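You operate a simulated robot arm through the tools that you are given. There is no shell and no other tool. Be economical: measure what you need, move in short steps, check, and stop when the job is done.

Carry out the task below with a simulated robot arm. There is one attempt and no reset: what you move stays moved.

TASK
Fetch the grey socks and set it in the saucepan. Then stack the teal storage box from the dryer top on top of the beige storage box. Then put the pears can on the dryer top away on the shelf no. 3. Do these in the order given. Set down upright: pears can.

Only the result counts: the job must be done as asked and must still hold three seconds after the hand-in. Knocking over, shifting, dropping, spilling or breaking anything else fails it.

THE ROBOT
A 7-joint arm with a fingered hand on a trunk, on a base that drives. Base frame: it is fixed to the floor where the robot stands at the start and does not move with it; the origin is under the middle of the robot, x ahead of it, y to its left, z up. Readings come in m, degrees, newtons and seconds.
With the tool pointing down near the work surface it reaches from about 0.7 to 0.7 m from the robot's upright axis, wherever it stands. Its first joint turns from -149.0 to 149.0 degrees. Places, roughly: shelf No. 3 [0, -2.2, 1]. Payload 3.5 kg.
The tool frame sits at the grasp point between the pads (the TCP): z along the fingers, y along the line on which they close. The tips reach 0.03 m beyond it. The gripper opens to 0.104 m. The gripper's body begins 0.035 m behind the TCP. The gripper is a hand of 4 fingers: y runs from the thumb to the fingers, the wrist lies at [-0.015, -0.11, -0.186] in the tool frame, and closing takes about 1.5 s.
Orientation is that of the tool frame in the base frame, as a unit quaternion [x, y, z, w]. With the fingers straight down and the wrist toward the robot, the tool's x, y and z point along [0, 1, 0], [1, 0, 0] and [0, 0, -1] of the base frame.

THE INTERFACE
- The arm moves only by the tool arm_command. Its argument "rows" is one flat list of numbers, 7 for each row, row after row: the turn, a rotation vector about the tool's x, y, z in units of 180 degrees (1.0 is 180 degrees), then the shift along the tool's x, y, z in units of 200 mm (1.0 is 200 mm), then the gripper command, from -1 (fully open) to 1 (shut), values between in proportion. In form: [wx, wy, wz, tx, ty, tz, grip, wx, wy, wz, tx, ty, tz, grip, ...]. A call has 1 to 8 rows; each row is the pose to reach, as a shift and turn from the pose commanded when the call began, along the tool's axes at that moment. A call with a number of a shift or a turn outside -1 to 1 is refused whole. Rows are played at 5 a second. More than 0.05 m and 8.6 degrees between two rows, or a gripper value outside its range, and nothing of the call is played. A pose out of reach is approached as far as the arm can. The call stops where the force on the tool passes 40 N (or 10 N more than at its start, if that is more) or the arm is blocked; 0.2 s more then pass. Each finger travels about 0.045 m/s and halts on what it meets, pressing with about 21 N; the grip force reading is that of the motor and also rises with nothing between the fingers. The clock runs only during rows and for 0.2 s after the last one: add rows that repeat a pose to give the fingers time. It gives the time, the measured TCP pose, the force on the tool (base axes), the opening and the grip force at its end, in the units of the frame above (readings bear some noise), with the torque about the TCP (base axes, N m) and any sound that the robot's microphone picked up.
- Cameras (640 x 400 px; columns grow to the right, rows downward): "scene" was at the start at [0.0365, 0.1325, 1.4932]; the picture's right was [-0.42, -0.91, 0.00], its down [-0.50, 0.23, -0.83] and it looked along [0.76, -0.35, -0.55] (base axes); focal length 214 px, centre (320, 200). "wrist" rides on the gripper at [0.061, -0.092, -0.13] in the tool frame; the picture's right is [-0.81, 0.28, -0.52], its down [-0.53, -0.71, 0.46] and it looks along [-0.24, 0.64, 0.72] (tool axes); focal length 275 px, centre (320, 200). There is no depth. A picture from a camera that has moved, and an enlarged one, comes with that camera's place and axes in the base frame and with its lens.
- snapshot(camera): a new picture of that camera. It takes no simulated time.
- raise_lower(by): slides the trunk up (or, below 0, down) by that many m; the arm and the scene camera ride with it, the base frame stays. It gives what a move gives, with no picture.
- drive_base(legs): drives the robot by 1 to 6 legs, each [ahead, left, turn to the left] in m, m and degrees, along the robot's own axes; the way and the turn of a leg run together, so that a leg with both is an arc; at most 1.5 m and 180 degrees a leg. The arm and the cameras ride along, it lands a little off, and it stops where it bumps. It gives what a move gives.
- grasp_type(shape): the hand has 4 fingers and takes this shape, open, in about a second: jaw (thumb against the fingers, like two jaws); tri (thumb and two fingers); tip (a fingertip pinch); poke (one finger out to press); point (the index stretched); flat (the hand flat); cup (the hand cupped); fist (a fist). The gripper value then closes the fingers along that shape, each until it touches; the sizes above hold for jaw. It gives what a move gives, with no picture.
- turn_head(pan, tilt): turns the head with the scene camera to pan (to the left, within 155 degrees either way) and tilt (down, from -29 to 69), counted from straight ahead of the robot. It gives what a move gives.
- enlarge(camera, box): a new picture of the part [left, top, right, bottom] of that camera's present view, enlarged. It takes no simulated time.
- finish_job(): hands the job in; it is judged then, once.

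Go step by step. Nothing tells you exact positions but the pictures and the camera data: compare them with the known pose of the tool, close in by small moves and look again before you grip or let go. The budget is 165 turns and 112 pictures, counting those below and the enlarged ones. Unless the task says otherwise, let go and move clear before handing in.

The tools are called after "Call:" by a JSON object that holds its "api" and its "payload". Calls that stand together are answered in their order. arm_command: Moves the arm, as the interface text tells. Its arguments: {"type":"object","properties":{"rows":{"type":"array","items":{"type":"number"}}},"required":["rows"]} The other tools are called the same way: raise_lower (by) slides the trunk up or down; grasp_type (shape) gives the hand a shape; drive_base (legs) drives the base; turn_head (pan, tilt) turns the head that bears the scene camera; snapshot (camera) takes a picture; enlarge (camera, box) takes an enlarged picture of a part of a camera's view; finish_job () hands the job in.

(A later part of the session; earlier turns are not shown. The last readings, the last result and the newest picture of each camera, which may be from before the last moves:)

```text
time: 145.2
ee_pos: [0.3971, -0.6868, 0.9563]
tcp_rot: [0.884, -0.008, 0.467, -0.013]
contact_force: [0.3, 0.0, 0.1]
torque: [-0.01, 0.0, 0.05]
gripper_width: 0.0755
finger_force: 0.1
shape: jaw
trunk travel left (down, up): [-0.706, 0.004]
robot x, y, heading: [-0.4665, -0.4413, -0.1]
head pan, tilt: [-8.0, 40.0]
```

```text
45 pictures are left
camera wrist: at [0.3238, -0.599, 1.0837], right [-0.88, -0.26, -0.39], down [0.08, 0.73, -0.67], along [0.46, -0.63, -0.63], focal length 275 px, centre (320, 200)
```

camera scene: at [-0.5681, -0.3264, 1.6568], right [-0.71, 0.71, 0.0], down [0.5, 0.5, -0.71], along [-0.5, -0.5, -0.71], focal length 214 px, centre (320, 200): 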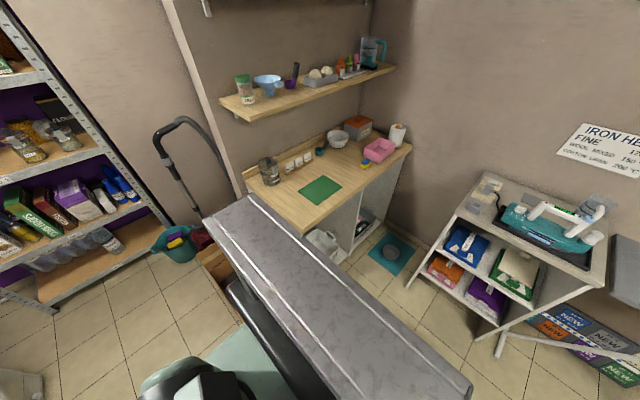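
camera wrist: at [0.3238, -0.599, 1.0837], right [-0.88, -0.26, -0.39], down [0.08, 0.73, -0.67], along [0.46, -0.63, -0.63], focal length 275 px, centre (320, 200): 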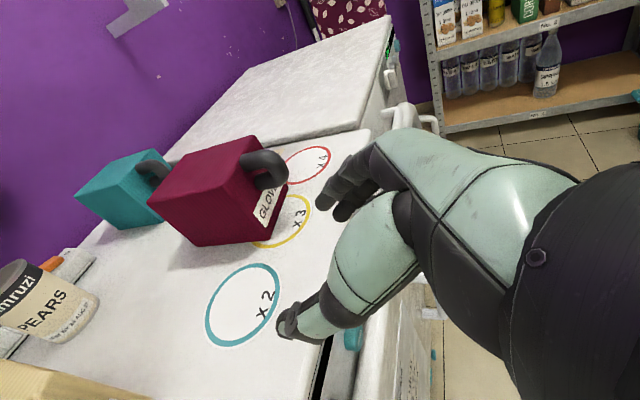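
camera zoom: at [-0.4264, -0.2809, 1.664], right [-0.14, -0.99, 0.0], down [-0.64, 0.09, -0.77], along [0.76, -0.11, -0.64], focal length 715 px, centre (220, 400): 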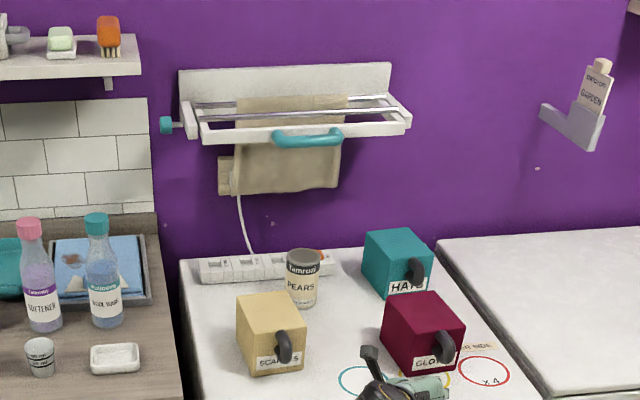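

I'll take a second view from a lower trunk height to triangulate heights properly.

Call:
{"api": "drive_base", "payload": {"legs": [[-0.05, 0.1, 0]]}}

Call:
{"api": "enlarge", "payload": {"camera": "scene", "box": [280, 90, 430, 190]}}

Call:
{"api": "raise_lower", "payload": {"by": -0.4}}

Call:
{"api": "turn_head", "payload": {"pan": -8, "tilt": 30}}

Call:
{"api": "enlarge", "payload": {"camera": "scene", "box": [280, 90, 430, 190]}}

```text
time: 146.3
ee_pos: [0.3459, -0.5852, 0.9568]
tcp_rot: [0.884, -0.008, 0.467, -0.014]
contact_force: [0.0, 0.0, 0.2]
torque: [-0.01, 0.03, 0.0]
gripper_width: 0.0751
finger_force: 0.1
shape: jaw
trunk travel left (down, up): [-0.706, 0.004]
robot x, y, heading: [-0.5186, -0.3368, -0.2]
head pan, tilt: [-8.0, 40.0]
```

```text
4.00 times, centred on (355, 140) of scene
camera zoom: at [-0.4774, -0.1783, 1.6639], right [-0.14, -0.99, 0.0], down [-0.64, 0.09, -0.77], along [0.76, -0.11, -0.64], focal length 858 px, centre (180, 440)
```

zoom: 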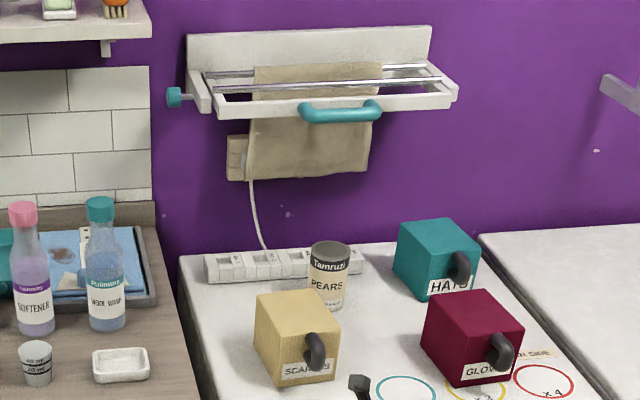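

```text
time: 150.2
ee_pos: [0.347, -0.5877, 0.5563]
tcp_rot: [0.884, -0.009, 0.467, -0.014]
contact_force: [0.3, 0.5, -0.3]
torque: [0.0, 0.0, 0.04]
gripper_width: 0.0753
finger_force: 0.1
shape: jaw
trunk travel left (down, up): [-0.306, 0.404]
robot x, y, heading: [-0.5142, -0.3377, -0.2]
head pan, tilt: [-8.0, 40.0]
```

```text
time: 150.9
ee_pos: [0.3468, -0.5861, 0.557]
tcp_rot: [0.884, -0.009, 0.467, -0.014]
contact_force: [-1.4, -0.3, -0.1]
torque: [0.02, 0.01, -0.01]
gripper_width: 0.0753
finger_force: 0.1
shape: jaw
trunk travel left (down, up): [-0.306, 0.404]
robot x, y, heading: [-0.5157, -0.3385, -0.2]
head pan, tilt: [-8.0, 30.0]
```

```text
4.00 times, centred on (355, 140) of scene
camera zoom: at [-0.4712, -0.1806, 1.2793], right [-0.14, -0.99, 0.0], down [-0.5, 0.07, -0.87], along [0.86, -0.12, -0.5], focal length 858 px, centre (180, 440)
```

zoom: 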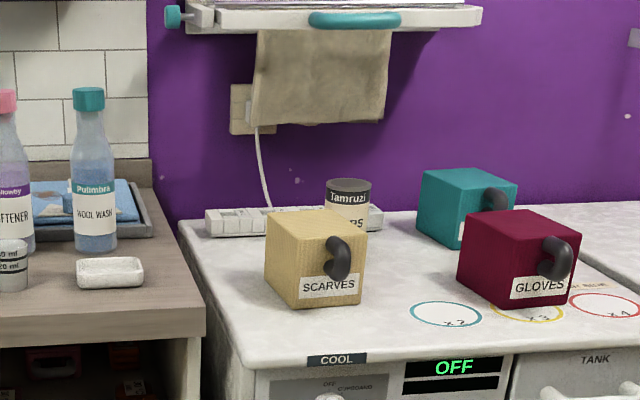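

Triangulated: dryer top z≈0.846; beige box centre ≈ (0.66, −0.54), ~0.095 wide, top ≈0.946; teal box front face x≈0.82, centre y≈−0.87, with a D-handle facing me, behind the red box. I'll raise, pitch the hand to ~80° down, and look from above.

Call:
{"api": "raise_lower", "payload": {"by": 0.4}}

Call:
{"api": "arm_command", "payload": {"rows": [0, -0.0426, 0, 0, 0, 0, -0.45, 0, -0.0852, 0, 0, 0, 0, -0.45, 0, -0.1278, 0, 0, 0, 0, -0.45, 0, -0.1704, 0, 0, 0, 0, -0.45, 0, -0.213, 0, 0, 0, 0, -0.45, 0, -0.2556, 0, 0, 0, 0, -0.45]}}

Call:
{"api": "arm_command", "payload": {"rows": [0, 0, 0, 0.03, 0, -0.2, -0.45, 0, 0, 0, 0.07, 0, -0.4, -0.45, 0, 0, 0, 0.11, 0, -0.6, -0.45]}}

Call:
{"api": "drive_base", "payload": {"legs": [[0.3, -0.25, 0]]}}

Call:
{"api": "snapshot", "payload": {"camera": "wrist"}}

```text
time: 154.7
ee_pos: [0.3465, -0.5871, 0.9552]
tcp_rot: [0.884, -0.008, 0.467, -0.013]
contact_force: [-1.1, 0.4, -0.8]
torque: [0.01, -0.03, -0.01]
gripper_width: 0.0754
finger_force: 0.0
shape: jaw
trunk travel left (down, up): [-0.706, 0.004]
robot x, y, heading: [-0.5141, -0.3377, 0.0]
head pan, tilt: [-8.0, 30.0]
```

```text
time: 156.1
ee_pos: [0.3458, -0.5866, 0.9556]
tcp_rot: [0.996, -0.002, 0.084, -0.016]
contact_force: [0.4, 0.7, 0.3]
torque: [0.04, -0.02, 0.03]
gripper_width: 0.0754
finger_force: 0.0
shape: jaw
trunk travel left (down, up): [-0.706, 0.004]
robot x, y, heading: [-0.5143, -0.3362, -0.0]
head pan, tilt: [-8.0, 30.0]
```

```text
time: 156.9
ee_pos: [0.3491, -0.591, 1.0773]
tcp_rot: [0.996, -0.002, 0.085, -0.016]
contact_force: [-0.9, 0.3, 0.1]
torque: [-0.01, 0.0, -0.01]
gripper_width: 0.0751
finger_force: 0.1
shape: jaw
trunk travel left (down, up): [-0.706, 0.004]
robot x, y, heading: [-0.5179, -0.3369, 0.0]
head pan, tilt: [-8.0, 30.0]
```

```text
time: 159.4
ee_pos: [0.6476, -0.8415, 1.0777]
tcp_rot: [0.996, -0.003, 0.084, -0.015]
contact_force: [0.5, -0.5, -0.2]
torque: [0.05, 0.02, -0.01]
gripper_width: 0.0752
finger_force: 0.2
shape: jaw
trunk travel left (down, up): [-0.706, 0.004]
robot x, y, heading: [-0.2174, -0.5873, -0.3]
head pan, tilt: [-8.0, 30.0]
```

```text
42 pictures are left
camera wrist: at [0.6862, -0.7536, 1.2196], right [-0.89, -0.28, 0.36], down [-0.45, 0.73, -0.52], along [-0.12, -0.62, -0.78], focal length 275 px, centre (320, 200)
```

wrist: 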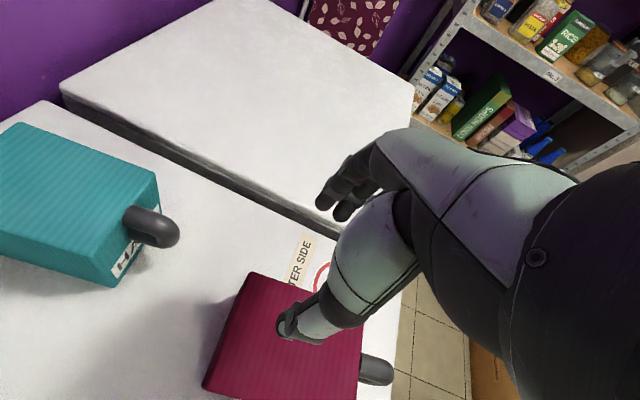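

The teal handle is visible: bar at ≈ (0.785, −0.867), box front yawed ~12°, red box's back at x≈0.68, leaving room. I ease pitch to 70°, yaw 12°, and move above the handle.

Call:
{"api": "arm_command", "payload": {"rows": [0, 0.0185, -0.022, 0, 0, 0, -0.45, 0, 0.037, -0.044, 0, 0, 0, -0.45, 0, 0.0556, -0.067, 0, 0, 0, -0.45]}}

Call:
{"api": "drive_base", "payload": {"legs": [[0.132, -0.026, 0]]}}

Call:
{"api": "snapshot", "payload": {"camera": "wrist"}}

Call:
{"api": "turn_head", "payload": {"pan": -22, "tilt": 40}}

Call:
{"api": "enlarge", "payload": {"camera": "scene", "box": [240, 80, 400, 220]}}

```text
time: 160.2
ee_pos: [0.6471, -0.8411, 1.0785]
tcp_rot: [0.98, 0.101, 0.172, -0.006]
contact_force: [0.4, -0.6, -0.2]
torque: [0.0, 0.01, 0.01]
gripper_width: 0.0751
finger_force: 0.1
shape: jaw
trunk travel left (down, up): [-0.706, 0.004]
robot x, y, heading: [-0.2198, -0.5856, -0.1]
head pan, tilt: [-8.0, 30.0]
```

```text
time: 161.5
ee_pos: [0.7804, -0.8673, 1.076]
tcp_rot: [0.98, 0.1, 0.171, -0.006]
contact_force: [1.6, -1.2, -0.8]
torque: [0.01, 0.0, 0.01]
gripper_width: 0.075
finger_force: 0.0
shape: jaw
trunk travel left (down, up): [-0.706, 0.004]
robot x, y, heading: [-0.0856, -0.6131, -0.1]
head pan, tilt: [-8.0, 30.0]
```

```text
41 pictures are left
camera wrist: at [0.775, -0.7714, 1.2187], right [-0.87, -0.45, 0.22], down [-0.48, 0.62, -0.62], along [0.15, -0.64, -0.75], focal length 275 px, centre (320, 200)
```

wrist: 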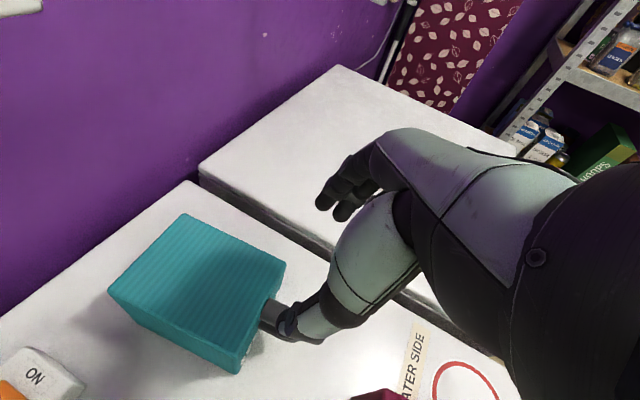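

```text
time: 162.2
ee_pos: [0.778, -0.8669, 1.0764]
tcp_rot: [0.98, 0.099, 0.173, -0.006]
contact_force: [0.0, 0.7, 0.1]
torque: [0.01, 0.03, 0.04]
gripper_width: 0.0754
finger_force: 0.0
shape: jaw
trunk travel left (down, up): [-0.706, 0.004]
robot x, y, heading: [-0.0886, -0.6139, -0.2]
head pan, tilt: [-22.0, 40.0]
```

```text
2.86 times, centred on (320, 150) of scene
camera zoom: at [-0.0503, -0.4748, 1.6641], right [-0.38, -0.93, 0.0], down [-0.6, 0.24, -0.77], along [0.71, -0.29, -0.64], focal length 613 px, centre (320, 343)
```

zoom: 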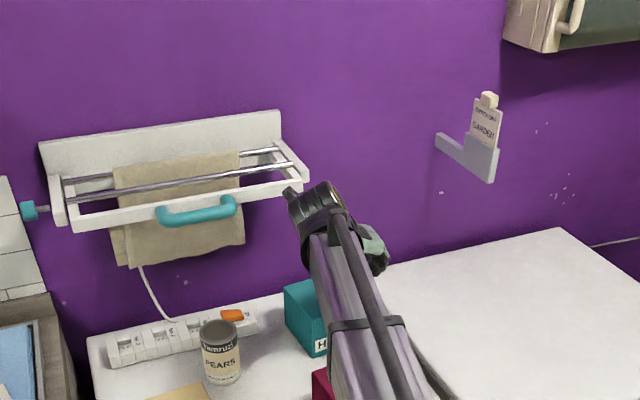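

The hand is aligned above the handle within ~5 mm. I descend 10 cm first.

Call:
{"api": "arm_command", "payload": {"rows": [0, 0.0, 0.01, -0.06, -0.025, 0.16, -0.45, 0, 0, 0.02, -0.12, -0.025, 0.32, -0.45, 0, 0, 0.02, -0.171, -0.025, 0.47, -0.45]}}

Call:
{"api": "snapshot", "payload": {"camera": "wrist"}}

```text
time: 163.0
ee_pos: [0.7774, -0.8646, 0.9782]
tcp_rot: [0.983, 0.068, 0.171, -0.012]
contact_force: [-0.7, -0.1, -0.4]
torque: [-0.01, 0.0, 0.02]
gripper_width: 0.0755
finger_force: 0.0
shape: jaw
trunk travel left (down, up): [-0.706, 0.004]
robot x, y, heading: [-0.086, -0.6156, -0.2]
head pan, tilt: [-22.0, 40.0]
```

```text
39 pictures are left
camera wrist: at [0.7786, -0.7725, 1.1218], right [-0.89, -0.4, 0.21], down [-0.44, 0.66, -0.61], along [0.11, -0.64, -0.76], focal length 275 px, centre (320, 200)
```

wrist: 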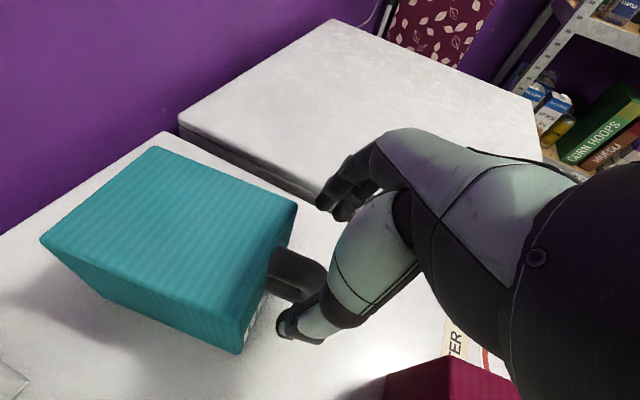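

Handle lies between thumb and fingers. Descend another 7 cm with 7 mm forward.

Call:
{"api": "arm_command", "payload": {"rows": [0, 0, 0, -0.043, 0, 0.17, -0.45, 0, 0, 0, -0.087, 0, 0.341, -0.45]}}

Call:
{"api": "snapshot", "payload": {"camera": "wrist"}}

```text
time: 163.6
ee_pos: [0.7852, -0.8648, 0.9075]
tcp_rot: [0.982, 0.07, 0.173, -0.011]
contact_force: [0.8, -0.2, -0.5]
torque: [0.0, -0.02, 0.02]
gripper_width: 0.0752
finger_force: 0.0
shape: jaw
trunk travel left (down, up): [-0.706, 0.004]
robot x, y, heading: [-0.0835, -0.61, -0.3]
head pan, tilt: [-22.0, 40.0]
```

```text
38 pictures are left
camera wrist: at [0.7854, -0.7713, 1.0506], right [-0.89, -0.4, 0.21], down [-0.44, 0.66, -0.61], along [0.11, -0.64, -0.76], focal length 275 px, centre (320, 200)
```

wrist: 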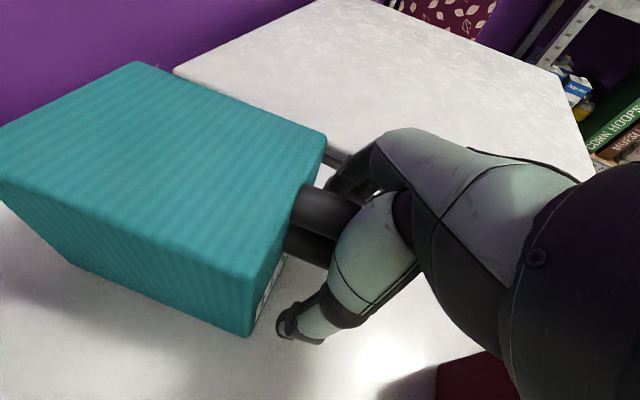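

Fingers straddle the D-handle. Close.

Call:
{"api": "arm_command", "payload": {"rows": [0, 0, 0, 0, 0, 0, 0, 0, 0, 0, 0, 0, 0, 0.5, 0, 0, 0, 0, 0, 0, 1, 0, 0, 0, 0, 0, 0, 1, 0, 0, 0, 0, 0, 0, 1, 0, 0, 0, 0, 0, 0, 1, 0, 0, 0, 0, 0, 0, 1, 0, 0, 0, 0, 0, 0, 1]}}

Call:
{"api": "snapshot", "payload": {"camera": "wrist"}}

```text
time: 165.4
ee_pos: [0.7849, -0.8647, 0.9061]
tcp_rot: [0.983, 0.068, 0.172, -0.012]
contact_force: [0.6, 0.2, 0.9]
torque: [-0.03, 0.02, -0.06]
gripper_width: 0.0066
finger_force: 21.0
shape: jaw
trunk travel left (down, up): [-0.706, 0.004]
robot x, y, heading: [-0.0848, -0.6113, -0.3]
head pan, tilt: [-22.0, 40.0]
```

```text
37 pictures are left
camera wrist: at [0.7852, -0.7713, 1.0508], right [-0.89, -0.4, 0.21], down [-0.44, 0.66, -0.61], along [0.11, -0.64, -0.76], focal length 275 px, centre (320, 200)
```

wrist: 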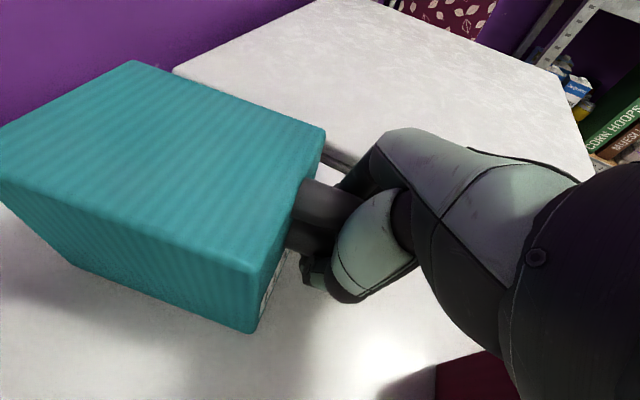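

The gap reads only 7 mm, so fingers may have closed through the loop's hole. I'll enlarge to see.

Call:
{"api": "enlarge", "payload": {"camera": "wrist", "box": [250, 140, 430, 320]}}

```text
2.22 times, centred on (340, 230) of wrist
camera zoom: at [0.7852, -0.7713, 1.0508], right [-0.89, -0.4, 0.21], down [-0.44, 0.66, -0.61], along [0.11, -0.64, -0.76], focal length 612 px, centre (276, 133)
```

zoom: 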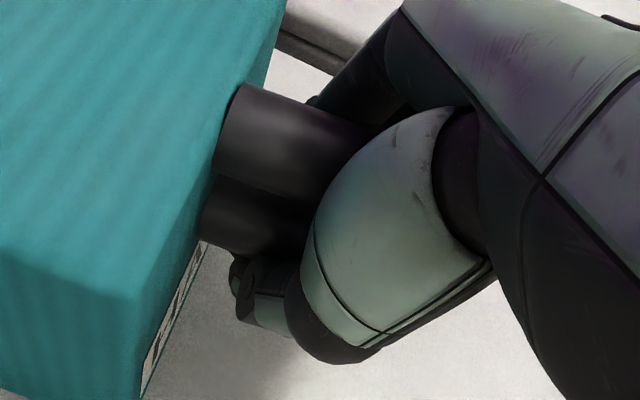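

The D-handle actually spans z≈0.90–0.95, so the tips closed beneath it. I reopen, rise 2.3 cm and close again.

Call:
{"api": "arm_command", "payload": {"rows": [0, 0, 0, 0, 0, 0, 0, 0, 0, 0, 0, 0, 0, -0.45, 0, 0, 0, 0, 0, 0, -0.45, 0, 0, 0, 0, 0, 0, -0.45, 0, 0, 0, 0, 0, 0, -0.45, 0, 0, 0, 0, 0, 0, -0.45, 0, 0, 0, 0.038, 0, -0.11, -0.45]}}

Call:
{"api": "arm_command", "payload": {"rows": [0, 0, 0, 0, 0, 0, 0, 0, 0, 0, 0, 0, 0, 0.5, 0, 0, 0, 0, 0, 0, 1, 0, 0, 0, 0, 0, 0, 1, 0, 0, 0, 0, 0, 0, 1, 0, 0, 0, 0, 0, 0, 1, 0, 0, 0, 0, 0, 0, 1]}}

Call:
{"api": "enlarge", "payload": {"camera": "wrist", "box": [240, 120, 440, 340]}}

```text
time: 167.0
ee_pos: [0.785, -0.863, 0.9313]
tcp_rot: [0.982, 0.07, 0.173, -0.013]
contact_force: [-0.2, 0.9, -0.3]
torque: [-0.03, -0.02, -0.03]
gripper_width: 0.0752
finger_force: 0.1
shape: jaw
trunk travel left (down, up): [-0.706, 0.004]
robot x, y, heading: [-0.0837, -0.6135, -0.1]
head pan, tilt: [-22.0, 40.0]
```

```text
time: 168.6
ee_pos: [0.7854, -0.8642, 0.9311]
tcp_rot: [0.983, 0.069, 0.171, -0.013]
contact_force: [0.0, 0.1, 0.4]
torque: [-0.05, 0.01, 0.08]
gripper_width: 0.017
finger_force: 20.5
shape: jaw
trunk travel left (down, up): [-0.706, 0.004]
robot x, y, heading: [-0.0843, -0.6108, -0.1]
head pan, tilt: [-22.0, 40.0]
```

```text
1.82 times, centred on (340, 230) of wrist
camera zoom: at [0.7847, -0.7708, 1.0749], right [-0.89, -0.4, 0.21], down [-0.44, 0.66, -0.61], along [0.11, -0.64, -0.76], focal length 500 px, centre (284, 146)
```

zoom: 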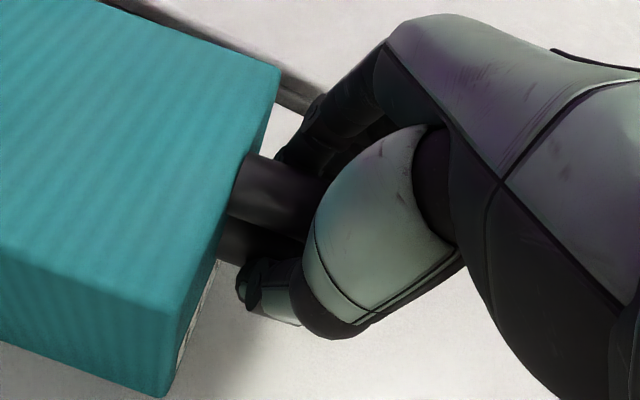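

Now gripping 17 mm of handle. Test lift of 4 cm.

Call:
{"api": "arm_command", "payload": {"rows": [0, 0, 0, 0.034, 0, -0.094, 1, 0, 0, 0, 0.068, 0, -0.188, 1, 0, 0, 0, 0.068, 0, -0.188, 1]}}

Call:
{"api": "snapshot", "payload": {"camera": "wrist"}}

```text
time: 169.4
ee_pos: [0.7842, -0.8639, 0.9706]
tcp_rot: [0.983, 0.069, 0.171, -0.012]
contact_force: [0.2, -0.8, -2.4]
torque: [-0.06, 0.15, 0.01]
gripper_width: 0.017
finger_force: 21.1
shape: jaw
trunk travel left (down, up): [-0.706, 0.004]
robot x, y, heading: [-0.0861, -0.6135, 0.0]
head pan, tilt: [-22.0, 40.0]
```

```text
34 pictures are left
camera wrist: at [0.7849, -0.771, 1.1148], right [-0.89, -0.4, 0.21], down [-0.44, 0.66, -0.61], along [0.11, -0.64, -0.76], focal length 275 px, centre (320, 200)
```

wrist: 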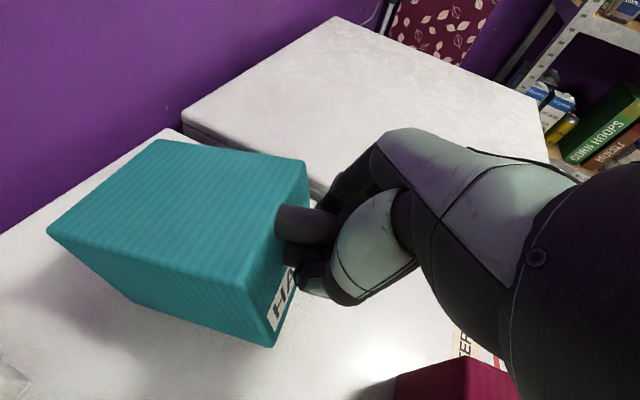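

Held (≈2.4 N), but the box's back droops ~16°. I lift 11 cm more and then pitch the hand up 16° to level it.

Call:
{"api": "arm_command", "payload": {"rows": [0, 0, 0, 0.063, 0, -0.172, 1, 0, 0, 0, 0.126, 0, -0.345, 1, 0, 0, 0, 0.188, 0, -0.517, 1, 0, 0.03, 0, 0.188, 0, -0.517, 1, 0, 0.06, 0, 0.188, 0, -0.517, 1, 0, 0.089, 0, 0.188, 0, -0.517, 1]}}

Call:
{"api": "snapshot", "payload": {"camera": "wrist"}}

Call:
{"api": "turn_head", "payload": {"pan": -18, "tilt": 35}}

Call:
{"api": "enlarge", "payload": {"camera": "scene", "box": [220, 80, 420, 220]}}

```text
time: 170.8
ee_pos: [0.7856, -0.8637, 1.0807]
tcp_rot: [0.949, 0.067, 0.308, -0.022]
contact_force: [-1.0, -0.9, -2.7]
torque: [-0.01, 0.17, -0.03]
gripper_width: 0.0163
finger_force: 21.3
shape: jaw
trunk travel left (down, up): [-0.706, 0.004]
robot x, y, heading: [-0.0866, -0.6116, 0.0]
head pan, tilt: [-22.0, 40.0]
```

```text
33 pictures are left
camera wrist: at [0.7458, -0.7763, 1.2233], right [-0.91, -0.41, -0.06], down [-0.26, 0.68, -0.68], along [0.32, -0.61, -0.73], focal length 275 px, centre (320, 200)
```

wrist: 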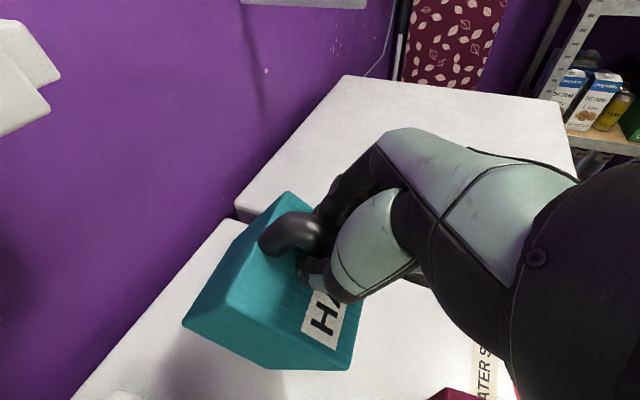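

```text
time: 171.5
ee_pos: [0.7859, -0.8634, 1.08]
tcp_rot: [0.949, 0.066, 0.307, -0.021]
contact_force: [0.3, -0.1, -2.9]
torque: [0.0, 0.18, -0.02]
gripper_width: 0.0165
finger_force: 20.8
shape: jaw
trunk travel left (down, up): [-0.706, 0.004]
robot x, y, heading: [-0.0883, -0.6125, -0.2]
head pan, tilt: [-18.0, 35.0]
```

```text
2.86 times, centred on (320, 150) of scene
camera zoom: at [-0.0452, -0.4703, 1.6716], right [-0.31, -0.95, 0.0], down [-0.55, 0.18, -0.82], along [0.78, -0.26, -0.57], focal length 613 px, centre (320, 343)
```

zoom: 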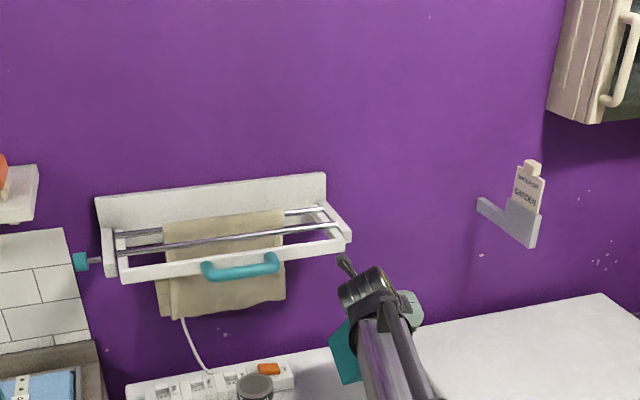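

The box slipped further in the pinch (drooping ~45°), so a vertical pinch isn't enough. I'll set it down on the free washer top, level it there, and regrip it with a horizontal hand whose fingertips brace against the face. First raise and move over the washer.

Call:
{"api": "arm_command", "payload": {"rows": [0, 0, 0, 0.088, 0, -0.12, 1, 0, 0, 0, 0.176, 0, -0.243, 1]}}

Call:
{"api": "drive_base", "payload": {"legs": [[-0.06, -0.28, 0]]}}

Call:
{"api": "turn_head", "payload": {"pan": -12, "tilt": 35}}

Call:
{"api": "snapshot", "payload": {"camera": "scene"}}

Call:
{"api": "snapshot", "payload": {"camera": "wrist"}}

```text
time: 172.1
ee_pos: [0.7861, -0.8634, 1.1403]
tcp_rot: [0.949, 0.067, 0.307, -0.023]
contact_force: [-0.4, -0.7, -3.0]
torque: [-0.03, 0.14, 0.01]
gripper_width: 0.0165
finger_force: 20.8
shape: jaw
trunk travel left (down, up): [-0.706, 0.004]
robot x, y, heading: [-0.0855, -0.6116, -0.4]
head pan, tilt: [-18.0, 35.0]
```

```text
time: 174.1
ee_pos: [0.7242, -1.1429, 1.1405]
tcp_rot: [0.949, 0.067, 0.307, -0.021]
contact_force: [-0.8, -1.1, -2.5]
torque: [-0.03, 0.16, 0.02]
gripper_width: 0.0163
finger_force: 21.3
shape: jaw
trunk travel left (down, up): [-0.706, 0.004]
robot x, y, heading: [-0.1419, -0.8879, -0.0]
head pan, tilt: [-18.0, 35.0]
```

```text
time: 174.7
ee_pos: [0.7255, -1.1429, 1.1399]
tcp_rot: [0.949, 0.066, 0.306, -0.021]
contact_force: [0.6, 0.1, -3.5]
torque: [-0.01, 0.14, 0.0]
gripper_width: 0.0166
finger_force: 21.1
shape: jaw
trunk travel left (down, up): [-0.706, 0.004]
robot x, y, heading: [-0.1478, -0.8884, -0.3]
head pan, tilt: [-12.0, 35.0]
```

```text
31 pictures are left
camera scene: at [-0.1037, -0.7393, 1.6716], right [-0.21, -0.98, 0.0], down [-0.56, 0.12, -0.82], along [0.8, -0.17, -0.57], focal length 214 px, centre (320, 200)
```

scene: 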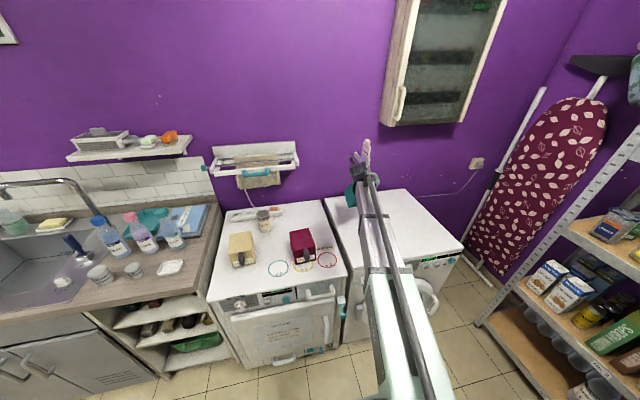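

```text
30 pictures are left
camera wrist: at [0.6856, -1.0549, 1.2827], right [-0.91, -0.41, -0.05], down [-0.26, 0.68, -0.68], along [0.31, -0.61, -0.73], focal length 275 px, centre (320, 200)
```

wrist: 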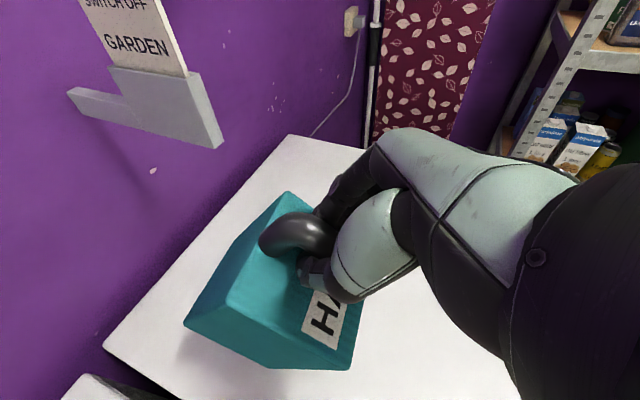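

Over the washer's free top. I lower gently until contact.

Call:
{"api": "arm_command", "payload": {"rows": [0, 0, 0, -0.044, 0, 0.061, 1, 0, 0, 0, -0.088, 0, 0.121, 1, 0, 0, 0, -0.132, 0, 0.182, 1]}}

Call:
{"api": "arm_command", "payload": {"rows": [0, 0, 0, -0.03, 0, 0.04, 1, 0, 0, 0, -0.059, 0, 0.081, 1]}}

```text
time: 175.5
ee_pos: [0.725, -1.1425, 1.0946]
tcp_rot: [0.949, 0.066, 0.307, -0.021]
contact_force: [0.0, -0.1, -2.9]
torque: [-0.03, 0.13, -0.04]
gripper_width: 0.0165
finger_force: 21.3
shape: jaw
trunk travel left (down, up): [-0.706, 0.004]
robot x, y, heading: [-0.1443, -0.894, -0.5]
head pan, tilt: [-12.0, 35.0]
```

```text
time: 176.1
ee_pos: [0.7237, -1.1424, 1.0754]
tcp_rot: [0.949, 0.066, 0.306, -0.022]
contact_force: [0.8, -0.2, -3.0]
torque: [-0.03, 0.14, 0.02]
gripper_width: 0.0165
finger_force: 21.0
shape: jaw
trunk travel left (down, up): [-0.706, 0.004]
robot x, y, heading: [-0.1469, -0.8903, -0.3]
head pan, tilt: [-12.0, 35.0]
```

Call:
{"api": "arm_command", "payload": {"rows": [0, 0, 0, -0.03, 0, 0.04, 1, 0, 0, 0, -0.044, 0, 0.061, 1]}}

Call:
{"api": "arm_command", "payload": {"rows": [0, 0, 0, -0.03, 0, 0.04, 1, 0, 0, 0, -0.044, 0, 0.061, 1]}}

```text
time: 176.7
ee_pos: [0.7249, -1.1415, 1.0608]
tcp_rot: [0.949, 0.067, 0.306, -0.021]
contact_force: [0.8, -0.2, -3.2]
torque: [0.03, 0.12, -0.01]
gripper_width: 0.0165
finger_force: 21.0
shape: jaw
trunk travel left (down, up): [-0.706, 0.004]
robot x, y, heading: [-0.1448, -0.8885, -0.5]
head pan, tilt: [-12.0, 35.0]
```

```text
time: 177.3
ee_pos: [0.7246, -1.1432, 1.0454]
tcp_rot: [0.949, 0.067, 0.307, -0.021]
contact_force: [-0.3, -0.1, -3.3]
torque: [-0.01, 0.14, 0.02]
gripper_width: 0.0164
finger_force: 20.8
shape: jaw
trunk travel left (down, up): [-0.706, 0.004]
robot x, y, heading: [-0.1457, -0.8904, -0.1]
head pan, tilt: [-12.0, 35.0]
```

Call:
{"api": "arm_command", "payload": {"rows": [0, 0, 0, -0.03, 0, 0.04, 1, 0, 0, 0, -0.044, 0, 0.061, 1]}}

Call:
{"api": "arm_command", "payload": {"rows": [0, 0, 0, -0.03, 0, 0.04, 1, 0, 0, 0, -0.044, 0, 0.061, 1]}}

Call:
{"api": "snapshot", "payload": {"camera": "wrist"}}

```text
time: 177.9
ee_pos: [0.7243, -1.1432, 1.0303]
tcp_rot: [0.949, 0.066, 0.306, -0.022]
contact_force: [0.3, -0.8, -3.0]
torque: [-0.01, 0.11, 0.01]
gripper_width: 0.0163
finger_force: 20.4
shape: jaw
trunk travel left (down, up): [-0.706, 0.004]
robot x, y, heading: [-0.1473, -0.888, -0.4]
head pan, tilt: [-12.0, 35.0]
```

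```text
time: 178.5
ee_pos: [0.7243, -1.1428, 1.0174]
tcp_rot: [0.949, 0.066, 0.307, -0.021]
contact_force: [-6.0, -1.8, 18.5]
torque: [-0.13, -0.07, -0.02]
gripper_width: 0.0172
finger_force: 21.0
shape: jaw
trunk travel left (down, up): [-0.706, 0.004]
robot x, y, heading: [-0.1484, -0.8878, -0.1]
head pan, tilt: [-12.0, 35.0]
```

```text
29 pictures are left
camera wrist: at [0.6839, -1.055, 1.1593], right [-0.91, -0.41, -0.06], down [-0.26, 0.68, -0.68], along [0.32, -0.61, -0.73], focal length 275 px, centre (320, 200)
```

wrist: 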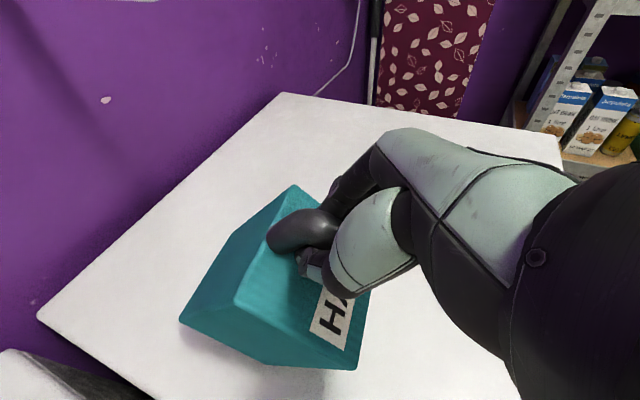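

Contact at TCP z≈1.018 (washer top ≈0.85). I now follow the arc about the box's back-bottom edge, rotating the hand with it by 44° to level it.

Call:
{"api": "arm_command", "payload": {"rows": [0, 0.0417, 0, -0.098, 0, -0.047, 1, 0, 0.0833, 0, -0.213, 0, -0.062, 1, 0, 0.125, 0, -0.329, 0, -0.064, 1, 0, 0.1667, 0, -0.444, 0, -0.049, 1, 0, 0.2056, 0, -0.548, 0, -0.022, 1, 0, 0.2417, 0, -0.641, 0, 0.015, 1]}}

Call:
{"api": "snapshot", "payload": {"camera": "wrist"}}

```text
time: 179.9
ee_pos: [0.6308, -1.1583, 0.9387]
tcp_rot: [0.835, 0.06, 0.54, -0.087]
contact_force: [-1.8, -0.2, 3.0]
torque: [0.01, -0.39, 0.0]
gripper_width: 0.0163
finger_force: 20.6
shape: jaw
out of reach, approached as far as the arm can: row 5, 6
trunk travel left (down, up): [-0.706, 0.004]
robot x, y, heading: [-0.1469, -0.8903, -0.2]
head pan, tilt: [-12.0, 35.0]
```

```text
28 pictures are left
camera wrist: at [0.5217, -1.0961, 1.0553], right [-0.74, -0.38, -0.55], down [0.05, 0.79, -0.61], along [0.67, -0.48, -0.56], focal length 275 px, centre (320, 200)
```

wrist: 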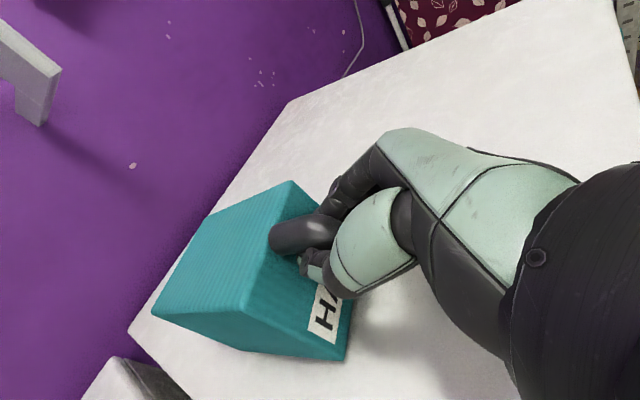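

Box is near level on the washer. I release so it settles, back off, lower the trunk (keeping the arm's reach comfortable), and look.

Call:
{"api": "arm_command", "payload": {"rows": [0, 0, 0, 0, 0, 0, 0.5, 0, 0, 0, 0, 0, 0, 0, 0, 0, 0, 0, 0, 0, -0.6, 0, 0, 0, 0, 0, 0, -0.6, 0, 0, 0, 0, 0, 0, -0.6, 0, 0, 0, 0, 0, 0, -0.6]}}

Call:
{"api": "drive_base", "payload": {"legs": [[-0.2, 0, 0]]}}

Call:
{"api": "snapshot", "payload": {"camera": "wrist"}}

```text
time: 181.3
ee_pos: [0.6327, -1.1583, 0.9386]
tcp_rot: [0.835, 0.061, 0.539, -0.086]
contact_force: [-1.2, 0.0, 0.5]
torque: [-0.04, -0.02, 0.02]
gripper_width: 0.0832
finger_force: 0.0
shape: jaw
trunk travel left (down, up): [-0.706, 0.004]
robot x, y, heading: [-0.1488, -0.89, -0.2]
head pan, tilt: [-12.0, 35.0]
```

```text
time: 182.5
ee_pos: [0.5504, -1.1579, 0.9382]
tcp_rot: [0.836, 0.06, 0.539, -0.086]
contact_force: [0.3, -0.7, 0.5]
torque: [0.03, 0.01, 0.01]
gripper_width: 0.0828
finger_force: 0.0
shape: jaw
trunk travel left (down, up): [-0.706, 0.004]
robot x, y, heading: [-0.2239, -0.8919, -0.3]
head pan, tilt: [-12.0, 35.0]
stopped in leg 1: the robot was blocked; the commanded pose is now the measured one
```

```text
27 pictures are left
camera wrist: at [0.4417, -1.0953, 1.0544], right [-0.74, -0.38, -0.55], down [0.05, 0.79, -0.61], along [0.67, -0.48, -0.56], focal length 275 px, centre (320, 200)
```

wrist: 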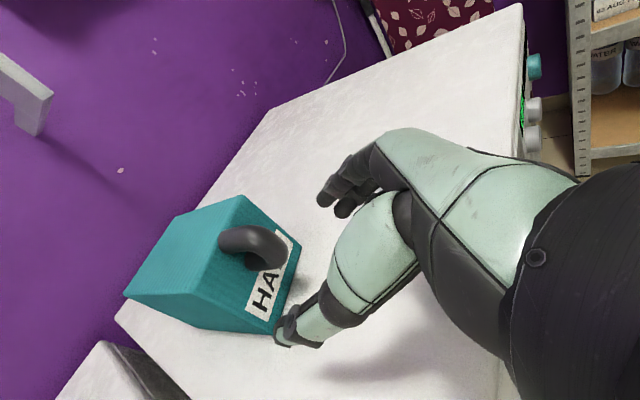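

The robot's rear touched something behind (likely the cardboard box), so I won't back further. The teal box stands level on the washer: face centre ≈ (0.677, −1.152), handle bar ≈ (0.643, −1.158). I'll pitch to 45° so the fingertips will brace on the face below the handle.

Call:
{"api": "arm_command", "payload": {"rows": [0, -0.04, -0.009, 0, 0, 0, -0.6, 0, -0.08, -0.018, 0, 0, 0, -0.6, 0, -0.119, -0.0276, 0, 0, 0, -0.6]}}

Call:
{"api": "drive_base", "payload": {"legs": [[0.06, 0, 0]]}}

Call:
{"api": "snapshot", "payload": {"camera": "wrist"}}

Call:
{"api": "turn_head", "payload": {"pan": -130, "tilt": 50}}

Call:
{"api": "snapshot", "payload": {"camera": "scene"}}

```text
time: 183.3
ee_pos: [0.552, -1.1584, 0.9376]
tcp_rot: [0.918, 0.111, 0.378, -0.049]
contact_force: [0.0, 0.2, 0.1]
torque: [-0.01, 0.0, 0.0]
gripper_width: 0.0828
finger_force: 0.1
shape: jaw
trunk travel left (down, up): [-0.706, 0.004]
robot x, y, heading: [-0.2308, -0.8904, -0.2]
head pan, tilt: [-12.0, 35.0]
```

```text
time: 184.2
ee_pos: [0.6126, -1.158, 0.9383]
tcp_rot: [0.918, 0.111, 0.378, -0.05]
contact_force: [1.0, 0.7, -0.9]
torque: [0.02, -0.03, 0.01]
gripper_width: 0.0828
finger_force: 0.1
shape: jaw
trunk travel left (down, up): [-0.706, 0.004]
robot x, y, heading: [-0.1667, -0.888, -0.3]
head pan, tilt: [-12.0, 35.0]
```

```text
26 pictures are left
camera wrist: at [0.5434, -1.0822, 1.0744], right [-0.85, -0.49, -0.21], down [-0.23, 0.68, -0.69], along [0.48, -0.54, -0.69], focal length 275 px, centre (320, 200)
```

wrist: 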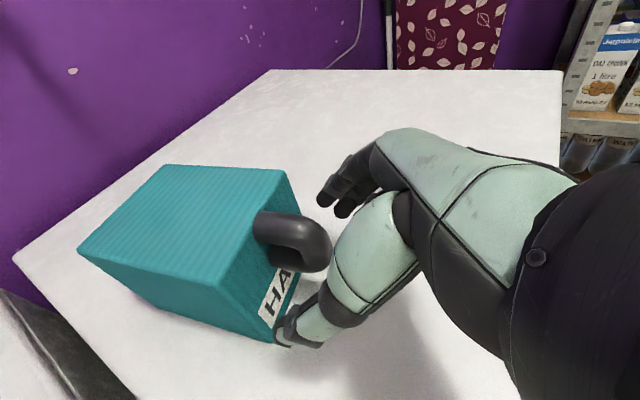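

```text
time: 186.2
ee_pos: [0.6119, -1.1586, 0.9386]
tcp_rot: [0.918, 0.112, 0.378, -0.049]
contact_force: [-0.8, -0.6, 0.9]
torque: [-0.02, 0.02, 0.02]
gripper_width: 0.083
finger_force: 0.0
shape: jaw
trunk travel left (down, up): [-0.706, 0.004]
robot x, y, heading: [-0.1698, -0.8873, -0.2]
head pan, tilt: [-130.0, 50.0]
```

```text
25 pictures are left
camera scene: at [-0.2602, -0.7793, 1.6499], right [-0.76, 0.64, 0.0], down [0.49, 0.59, -0.64], along [-0.41, -0.49, -0.77], focal length 214 px, centre (320, 200)
```

scene: 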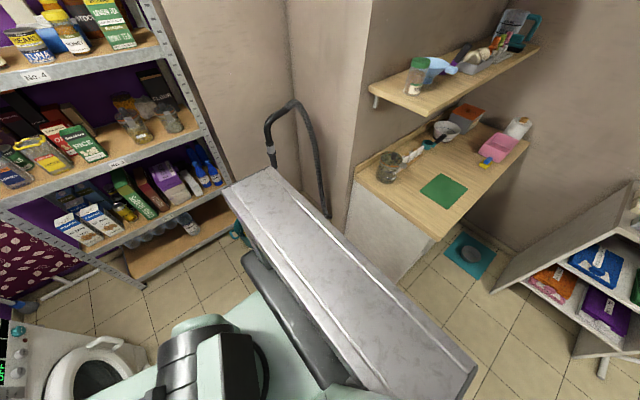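

Handle is between thumb and fingers. Move 2.8 cm forward, 2 cm down, then close.

Call:
{"api": "arm_command", "payload": {"rows": [0, 0, 0, 0.014, 0, 0.085, -0.6, 0, 0, 0, 0.028, 0, 0.17, -0.6, 0, 0, 0, 0.028, 0, 0.17, 0.5, 0, 0, 0, 0.028, 0, 0.17, 1, 0, 0, 0, 0.028, 0, 0.17, 1, 0, 0, 0, 0.028, 0, 0.17, 1, 0, 0, 0, 0.028, 0, 0.17, 1, 0, 0, 0, 0.028, 0, 0.17, 1]}}

Call:
{"api": "enlarge", "payload": {"camera": "wrist", "box": [180, 120, 440, 360]}}

```text
time: 188.0
ee_pos: [0.639, -1.1512, 0.9175]
tcp_rot: [0.918, 0.112, 0.377, -0.049]
contact_force: [0.4, 0.2, -0.2]
torque: [-0.02, 0.02, 0.11]
gripper_width: 0.0072
finger_force: 21.1
shape: jaw
trunk travel left (down, up): [-0.706, 0.004]
robot x, y, heading: [-0.1665, -0.8878, -0.3]
head pan, tilt: [-130.0, 50.0]
```

```text
1.67 times, centred on (310, 240) of wrist
camera zoom: at [0.5694, -1.0751, 1.0546], right [-0.84, -0.49, -0.21], down [-0.23, 0.68, -0.69], along [0.48, -0.54, -0.69], focal length 459 px, centre (337, 133)
```

zoom: 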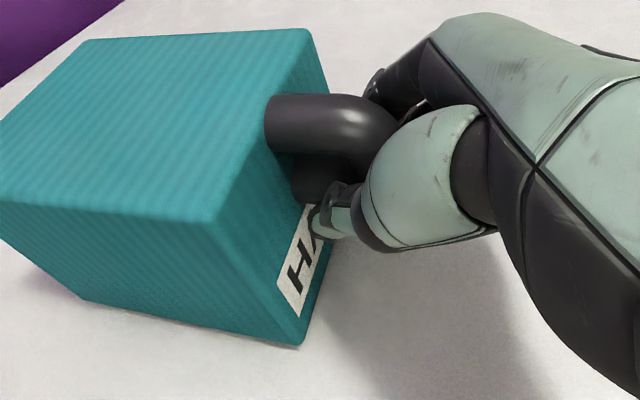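

Tips closed beneath the handle again; I reopen, raise 2 cm and re-close.

Call:
{"api": "arm_command", "payload": {"rows": [0, 0, 0, 0, 0, 0, 0, 0, 0, 0, 0, 0, 0, -0.6, 0, 0, 0, 0, 0, 0, -0.6, 0, 0, 0, 0, 0, 0, -0.6, 0, 0, 0, 0, 0, 0, -0.6, 0, 0, 0, 0, 0, 0, -0.6, 0, 0, 0, 0.085, 0.03, -0.06, -0.6]}}

Call:
{"api": "arm_command", "payload": {"rows": [0, 0, 0, 0, 0, 0, 0.3, 0, 0, 0, 0, 0, 0, 1, 0, 0, 0, 0, 0, 0, 1, 0, 0, 0, 0, 0, 0, 1, 0, 0, 0, 0, 0, 0, 1, 0, 0, 0, 0, 0, 0, 1, 0, 0, 0, 0, 0, 0, 1, 0, 0, 0, 0, 0, 0, 1]}}

Call:
{"api": "enlarge", "payload": {"camera": "wrist", "box": [180, 120, 440, 360]}}

```text
time: 189.6
ee_pos: [0.6428, -1.1577, 0.9374]
tcp_rot: [0.917, 0.112, 0.379, -0.05]
contact_force: [-0.3, 0.0, 0.0]
torque: [-0.01, -0.03, 0.0]
gripper_width: 0.0827
finger_force: 0.0
shape: jaw
trunk travel left (down, up): [-0.706, 0.004]
robot x, y, heading: [-0.1686, -0.8904, -0.3]
head pan, tilt: [-130.0, 50.0]
```

```text
time: 191.4
ee_pos: [0.6433, -1.1577, 0.9385]
tcp_rot: [0.918, 0.111, 0.377, -0.05]
contact_force: [0.3, 0.2, -1.1]
torque: [-0.05, 0.0, -0.08]
gripper_width: 0.0286
finger_force: 21.1
shape: jaw
trunk travel left (down, up): [-0.706, 0.004]
robot x, y, heading: [-0.167, -0.8913, -0.2]
head pan, tilt: [-130.0, 50.0]
```

```text
1.67 times, centred on (310, 240) of wrist
camera zoom: at [0.5742, -1.0803, 1.075], right [-0.84, -0.49, -0.21], down [-0.23, 0.68, -0.69], along [0.48, -0.54, -0.69], focal length 459 px, centre (337, 133)
```

zoom: 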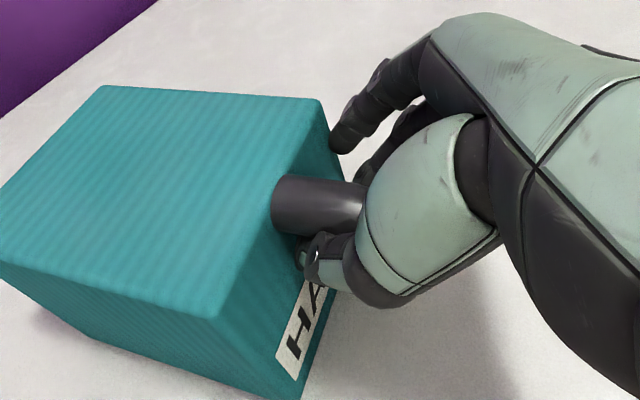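

Now holding 29 mm (full bar). Test lift of 3 cm.

Call:
{"api": "arm_command", "payload": {"rows": [0, 0, 0, 0.053, 0, -0.053, 1, 0, 0, 0, 0.106, 0, -0.106, 1, 0, 0, 0, 0.106, 0, -0.106, 1, 0, 0, 0, 0.106, 0, -0.106, 1]}}

Call:
{"api": "enlarge", "payload": {"camera": "wrist", "box": [120, 100, 440, 380]}}

```text
time: 192.4
ee_pos: [0.6434, -1.1567, 0.9681]
tcp_rot: [0.918, 0.111, 0.378, -0.049]
contact_force: [-1.4, 0.2, -1.0]
torque: [-0.09, 0.01, -0.04]
gripper_width: 0.019
finger_force: 21.4
shape: jaw
trunk travel left (down, up): [-0.706, 0.004]
robot x, y, heading: [-0.1701, -0.8897, 0.0]
head pan, tilt: [-130.0, 50.0]
```

```text
1.43 times, centred on (280, 240) of wrist
camera zoom: at [0.574, -1.0804, 1.1047], right [-0.84, -0.49, -0.21], down [-0.23, 0.68, -0.69], along [0.48, -0.54, -0.69], focal length 393 px, centre (377, 143)
```

zoom: 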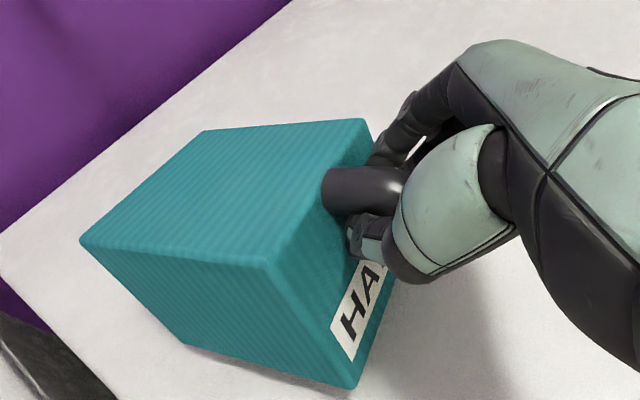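

The front is up with the back still supported. Lift 4 cm more to see if the brace holds.

Call:
{"api": "arm_command", "payload": {"rows": [0, 0, 0, 0.07, 0, -0.07, 1, 0, 0, 0, 0.14, 0, -0.14, 1, 0, 0, 0, 0.14, 0, -0.14, 1, 0, 0, 0, 0.14, 0, -0.14, 1]}}

Call:
{"api": "enlarge", "payload": {"camera": "wrist", "box": [120, 100, 440, 380]}}

```text
time: 193.4
ee_pos: [0.6428, -1.1563, 1.0073]
tcp_rot: [0.918, 0.111, 0.379, -0.049]
contact_force: [0.2, -0.7, -2.0]
torque: [-0.04, 0.17, 0.01]
gripper_width: 0.019
finger_force: 20.8
shape: jaw
trunk travel left (down, up): [-0.706, 0.004]
robot x, y, heading: [-0.1663, -0.8918, -0.1]
head pan, tilt: [-130.0, 50.0]
```

```text
1.43 times, centred on (280, 240) of wrist
camera zoom: at [0.5743, -1.0803, 1.1448], right [-0.84, -0.49, -0.21], down [-0.23, 0.68, -0.69], along [0.48, -0.54, -0.69], focal length 393 px, centre (377, 143)
```

zoom: 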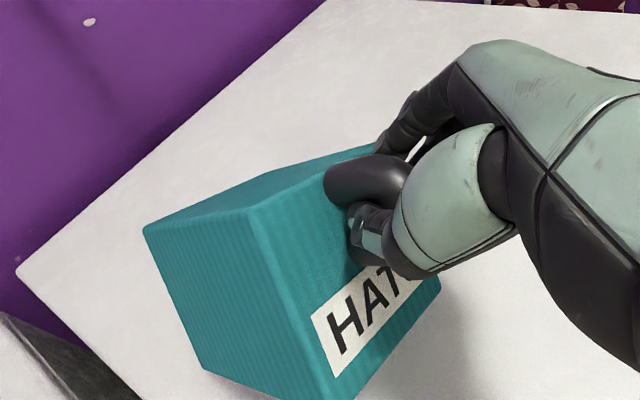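

The friction holds the box at ~35° droop. I'll carry it like this and level it on the beige box using the same arc trick. Raise 16 cm and drive over to the beige box's column (kept short of it in x).

Call:
{"api": "arm_command", "payload": {"rows": [0, 0, 0, 0.146, 0, -0.146, 1, 0, 0, 0, 0.292, 0, -0.292, 1, 0, 0, 0, 0.437, 0, -0.437, 1, 0, 0, 0, 0.583, 0, -0.583, 1]}}

Call:
{"api": "drive_base", "payload": {"legs": [[-0.02, 0.6, 0]]}}

Call:
{"api": "snapshot", "payload": {"camera": "wrist"}}

Call:
{"api": "turn_head", "payload": {"pan": -10, "tilt": 40}}

Call:
{"api": "enlarge", "payload": {"camera": "scene", "box": [240, 80, 440, 230]}}

```text
time: 194.4
ee_pos: [0.6471, -1.1588, 1.1724]
tcp_rot: [0.918, 0.112, 0.378, -0.05]
contact_force: [0.2, 0.5, -2.8]
torque: [-0.11, 0.13, -0.03]
gripper_width: 0.0193
finger_force: 20.7
shape: jaw
trunk travel left (down, up): [-0.706, 0.004]
robot x, y, heading: [-0.1685, -0.8909, -0.1]
head pan, tilt: [-130.0, 50.0]
```

```text
time: 197.8
ee_pos: [0.6281, -0.5597, 1.1723]
tcp_rot: [0.918, 0.112, 0.378, -0.05]
contact_force: [-0.4, -0.1, -2.8]
torque: [-0.07, 0.11, -0.01]
gripper_width: 0.0193
finger_force: 21.2
shape: jaw
trunk travel left (down, up): [-0.706, 0.004]
robot x, y, heading: [-0.1841, -0.2922, -0.3]
head pan, tilt: [-130.0, 50.0]
```

```text
20 pictures are left
camera wrist: at [0.5587, -0.4832, 1.3094], right [-0.84, -0.49, -0.21], down [-0.23, 0.68, -0.69], along [0.48, -0.54, -0.69], focal length 275 px, centre (320, 200)
```

wrist: 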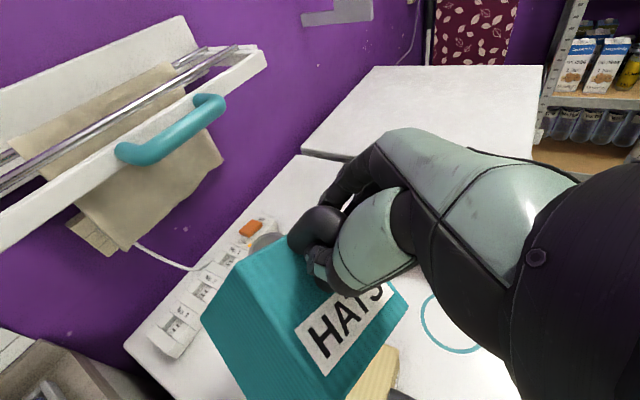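

```text
time: 199.8
ee_pos: [0.6284, -0.5608, 1.172]
tcp_rot: [0.917, 0.113, 0.378, -0.049]
contact_force: [-0.8, -0.6, -3.0]
torque: [-0.05, 0.12, 0.02]
gripper_width: 0.0193
finger_force: 21.7
shape: jaw
trunk travel left (down, up): [-0.706, 0.004]
robot x, y, heading: [-0.1863, -0.2917, -0.2]
head pan, tilt: [-10.0, 40.0]
```

```text
2.67 times, centred on (340, 155) of scene
camera zoom: at [-0.1449, -0.1372, 1.664], right [-0.18, -0.98, 0.0], down [-0.63, 0.11, -0.77], along [0.75, -0.14, -0.64], focal length 572 px, centre (267, 320)
```

zoom: 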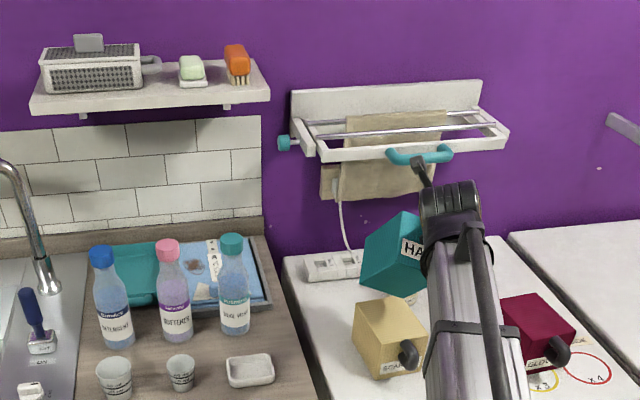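

I need the box's current tilt precisely; one zoom on it.

Call:
{"api": "enlarge", "payload": {"camera": "scene", "box": [355, 145, 435, 225]}}

```text
5.00 times, centred on (395, 185) of scene
camera zoom: at [-0.1449, -0.1372, 1.664], right [-0.18, -0.98, 0.0], down [-0.63, 0.11, -0.77], along [0.75, -0.14, -0.64], focal length 1072 px, centre (-55, 275)
```

zoom: 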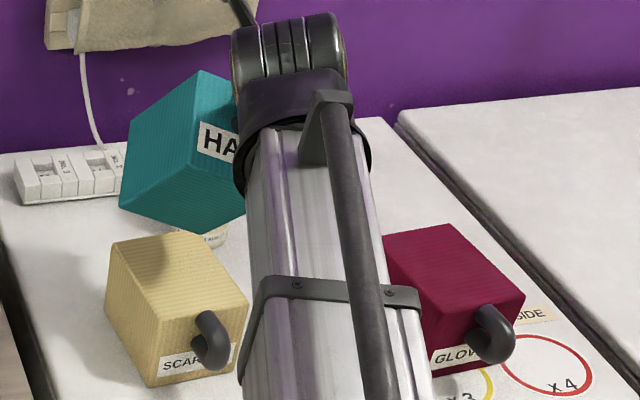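

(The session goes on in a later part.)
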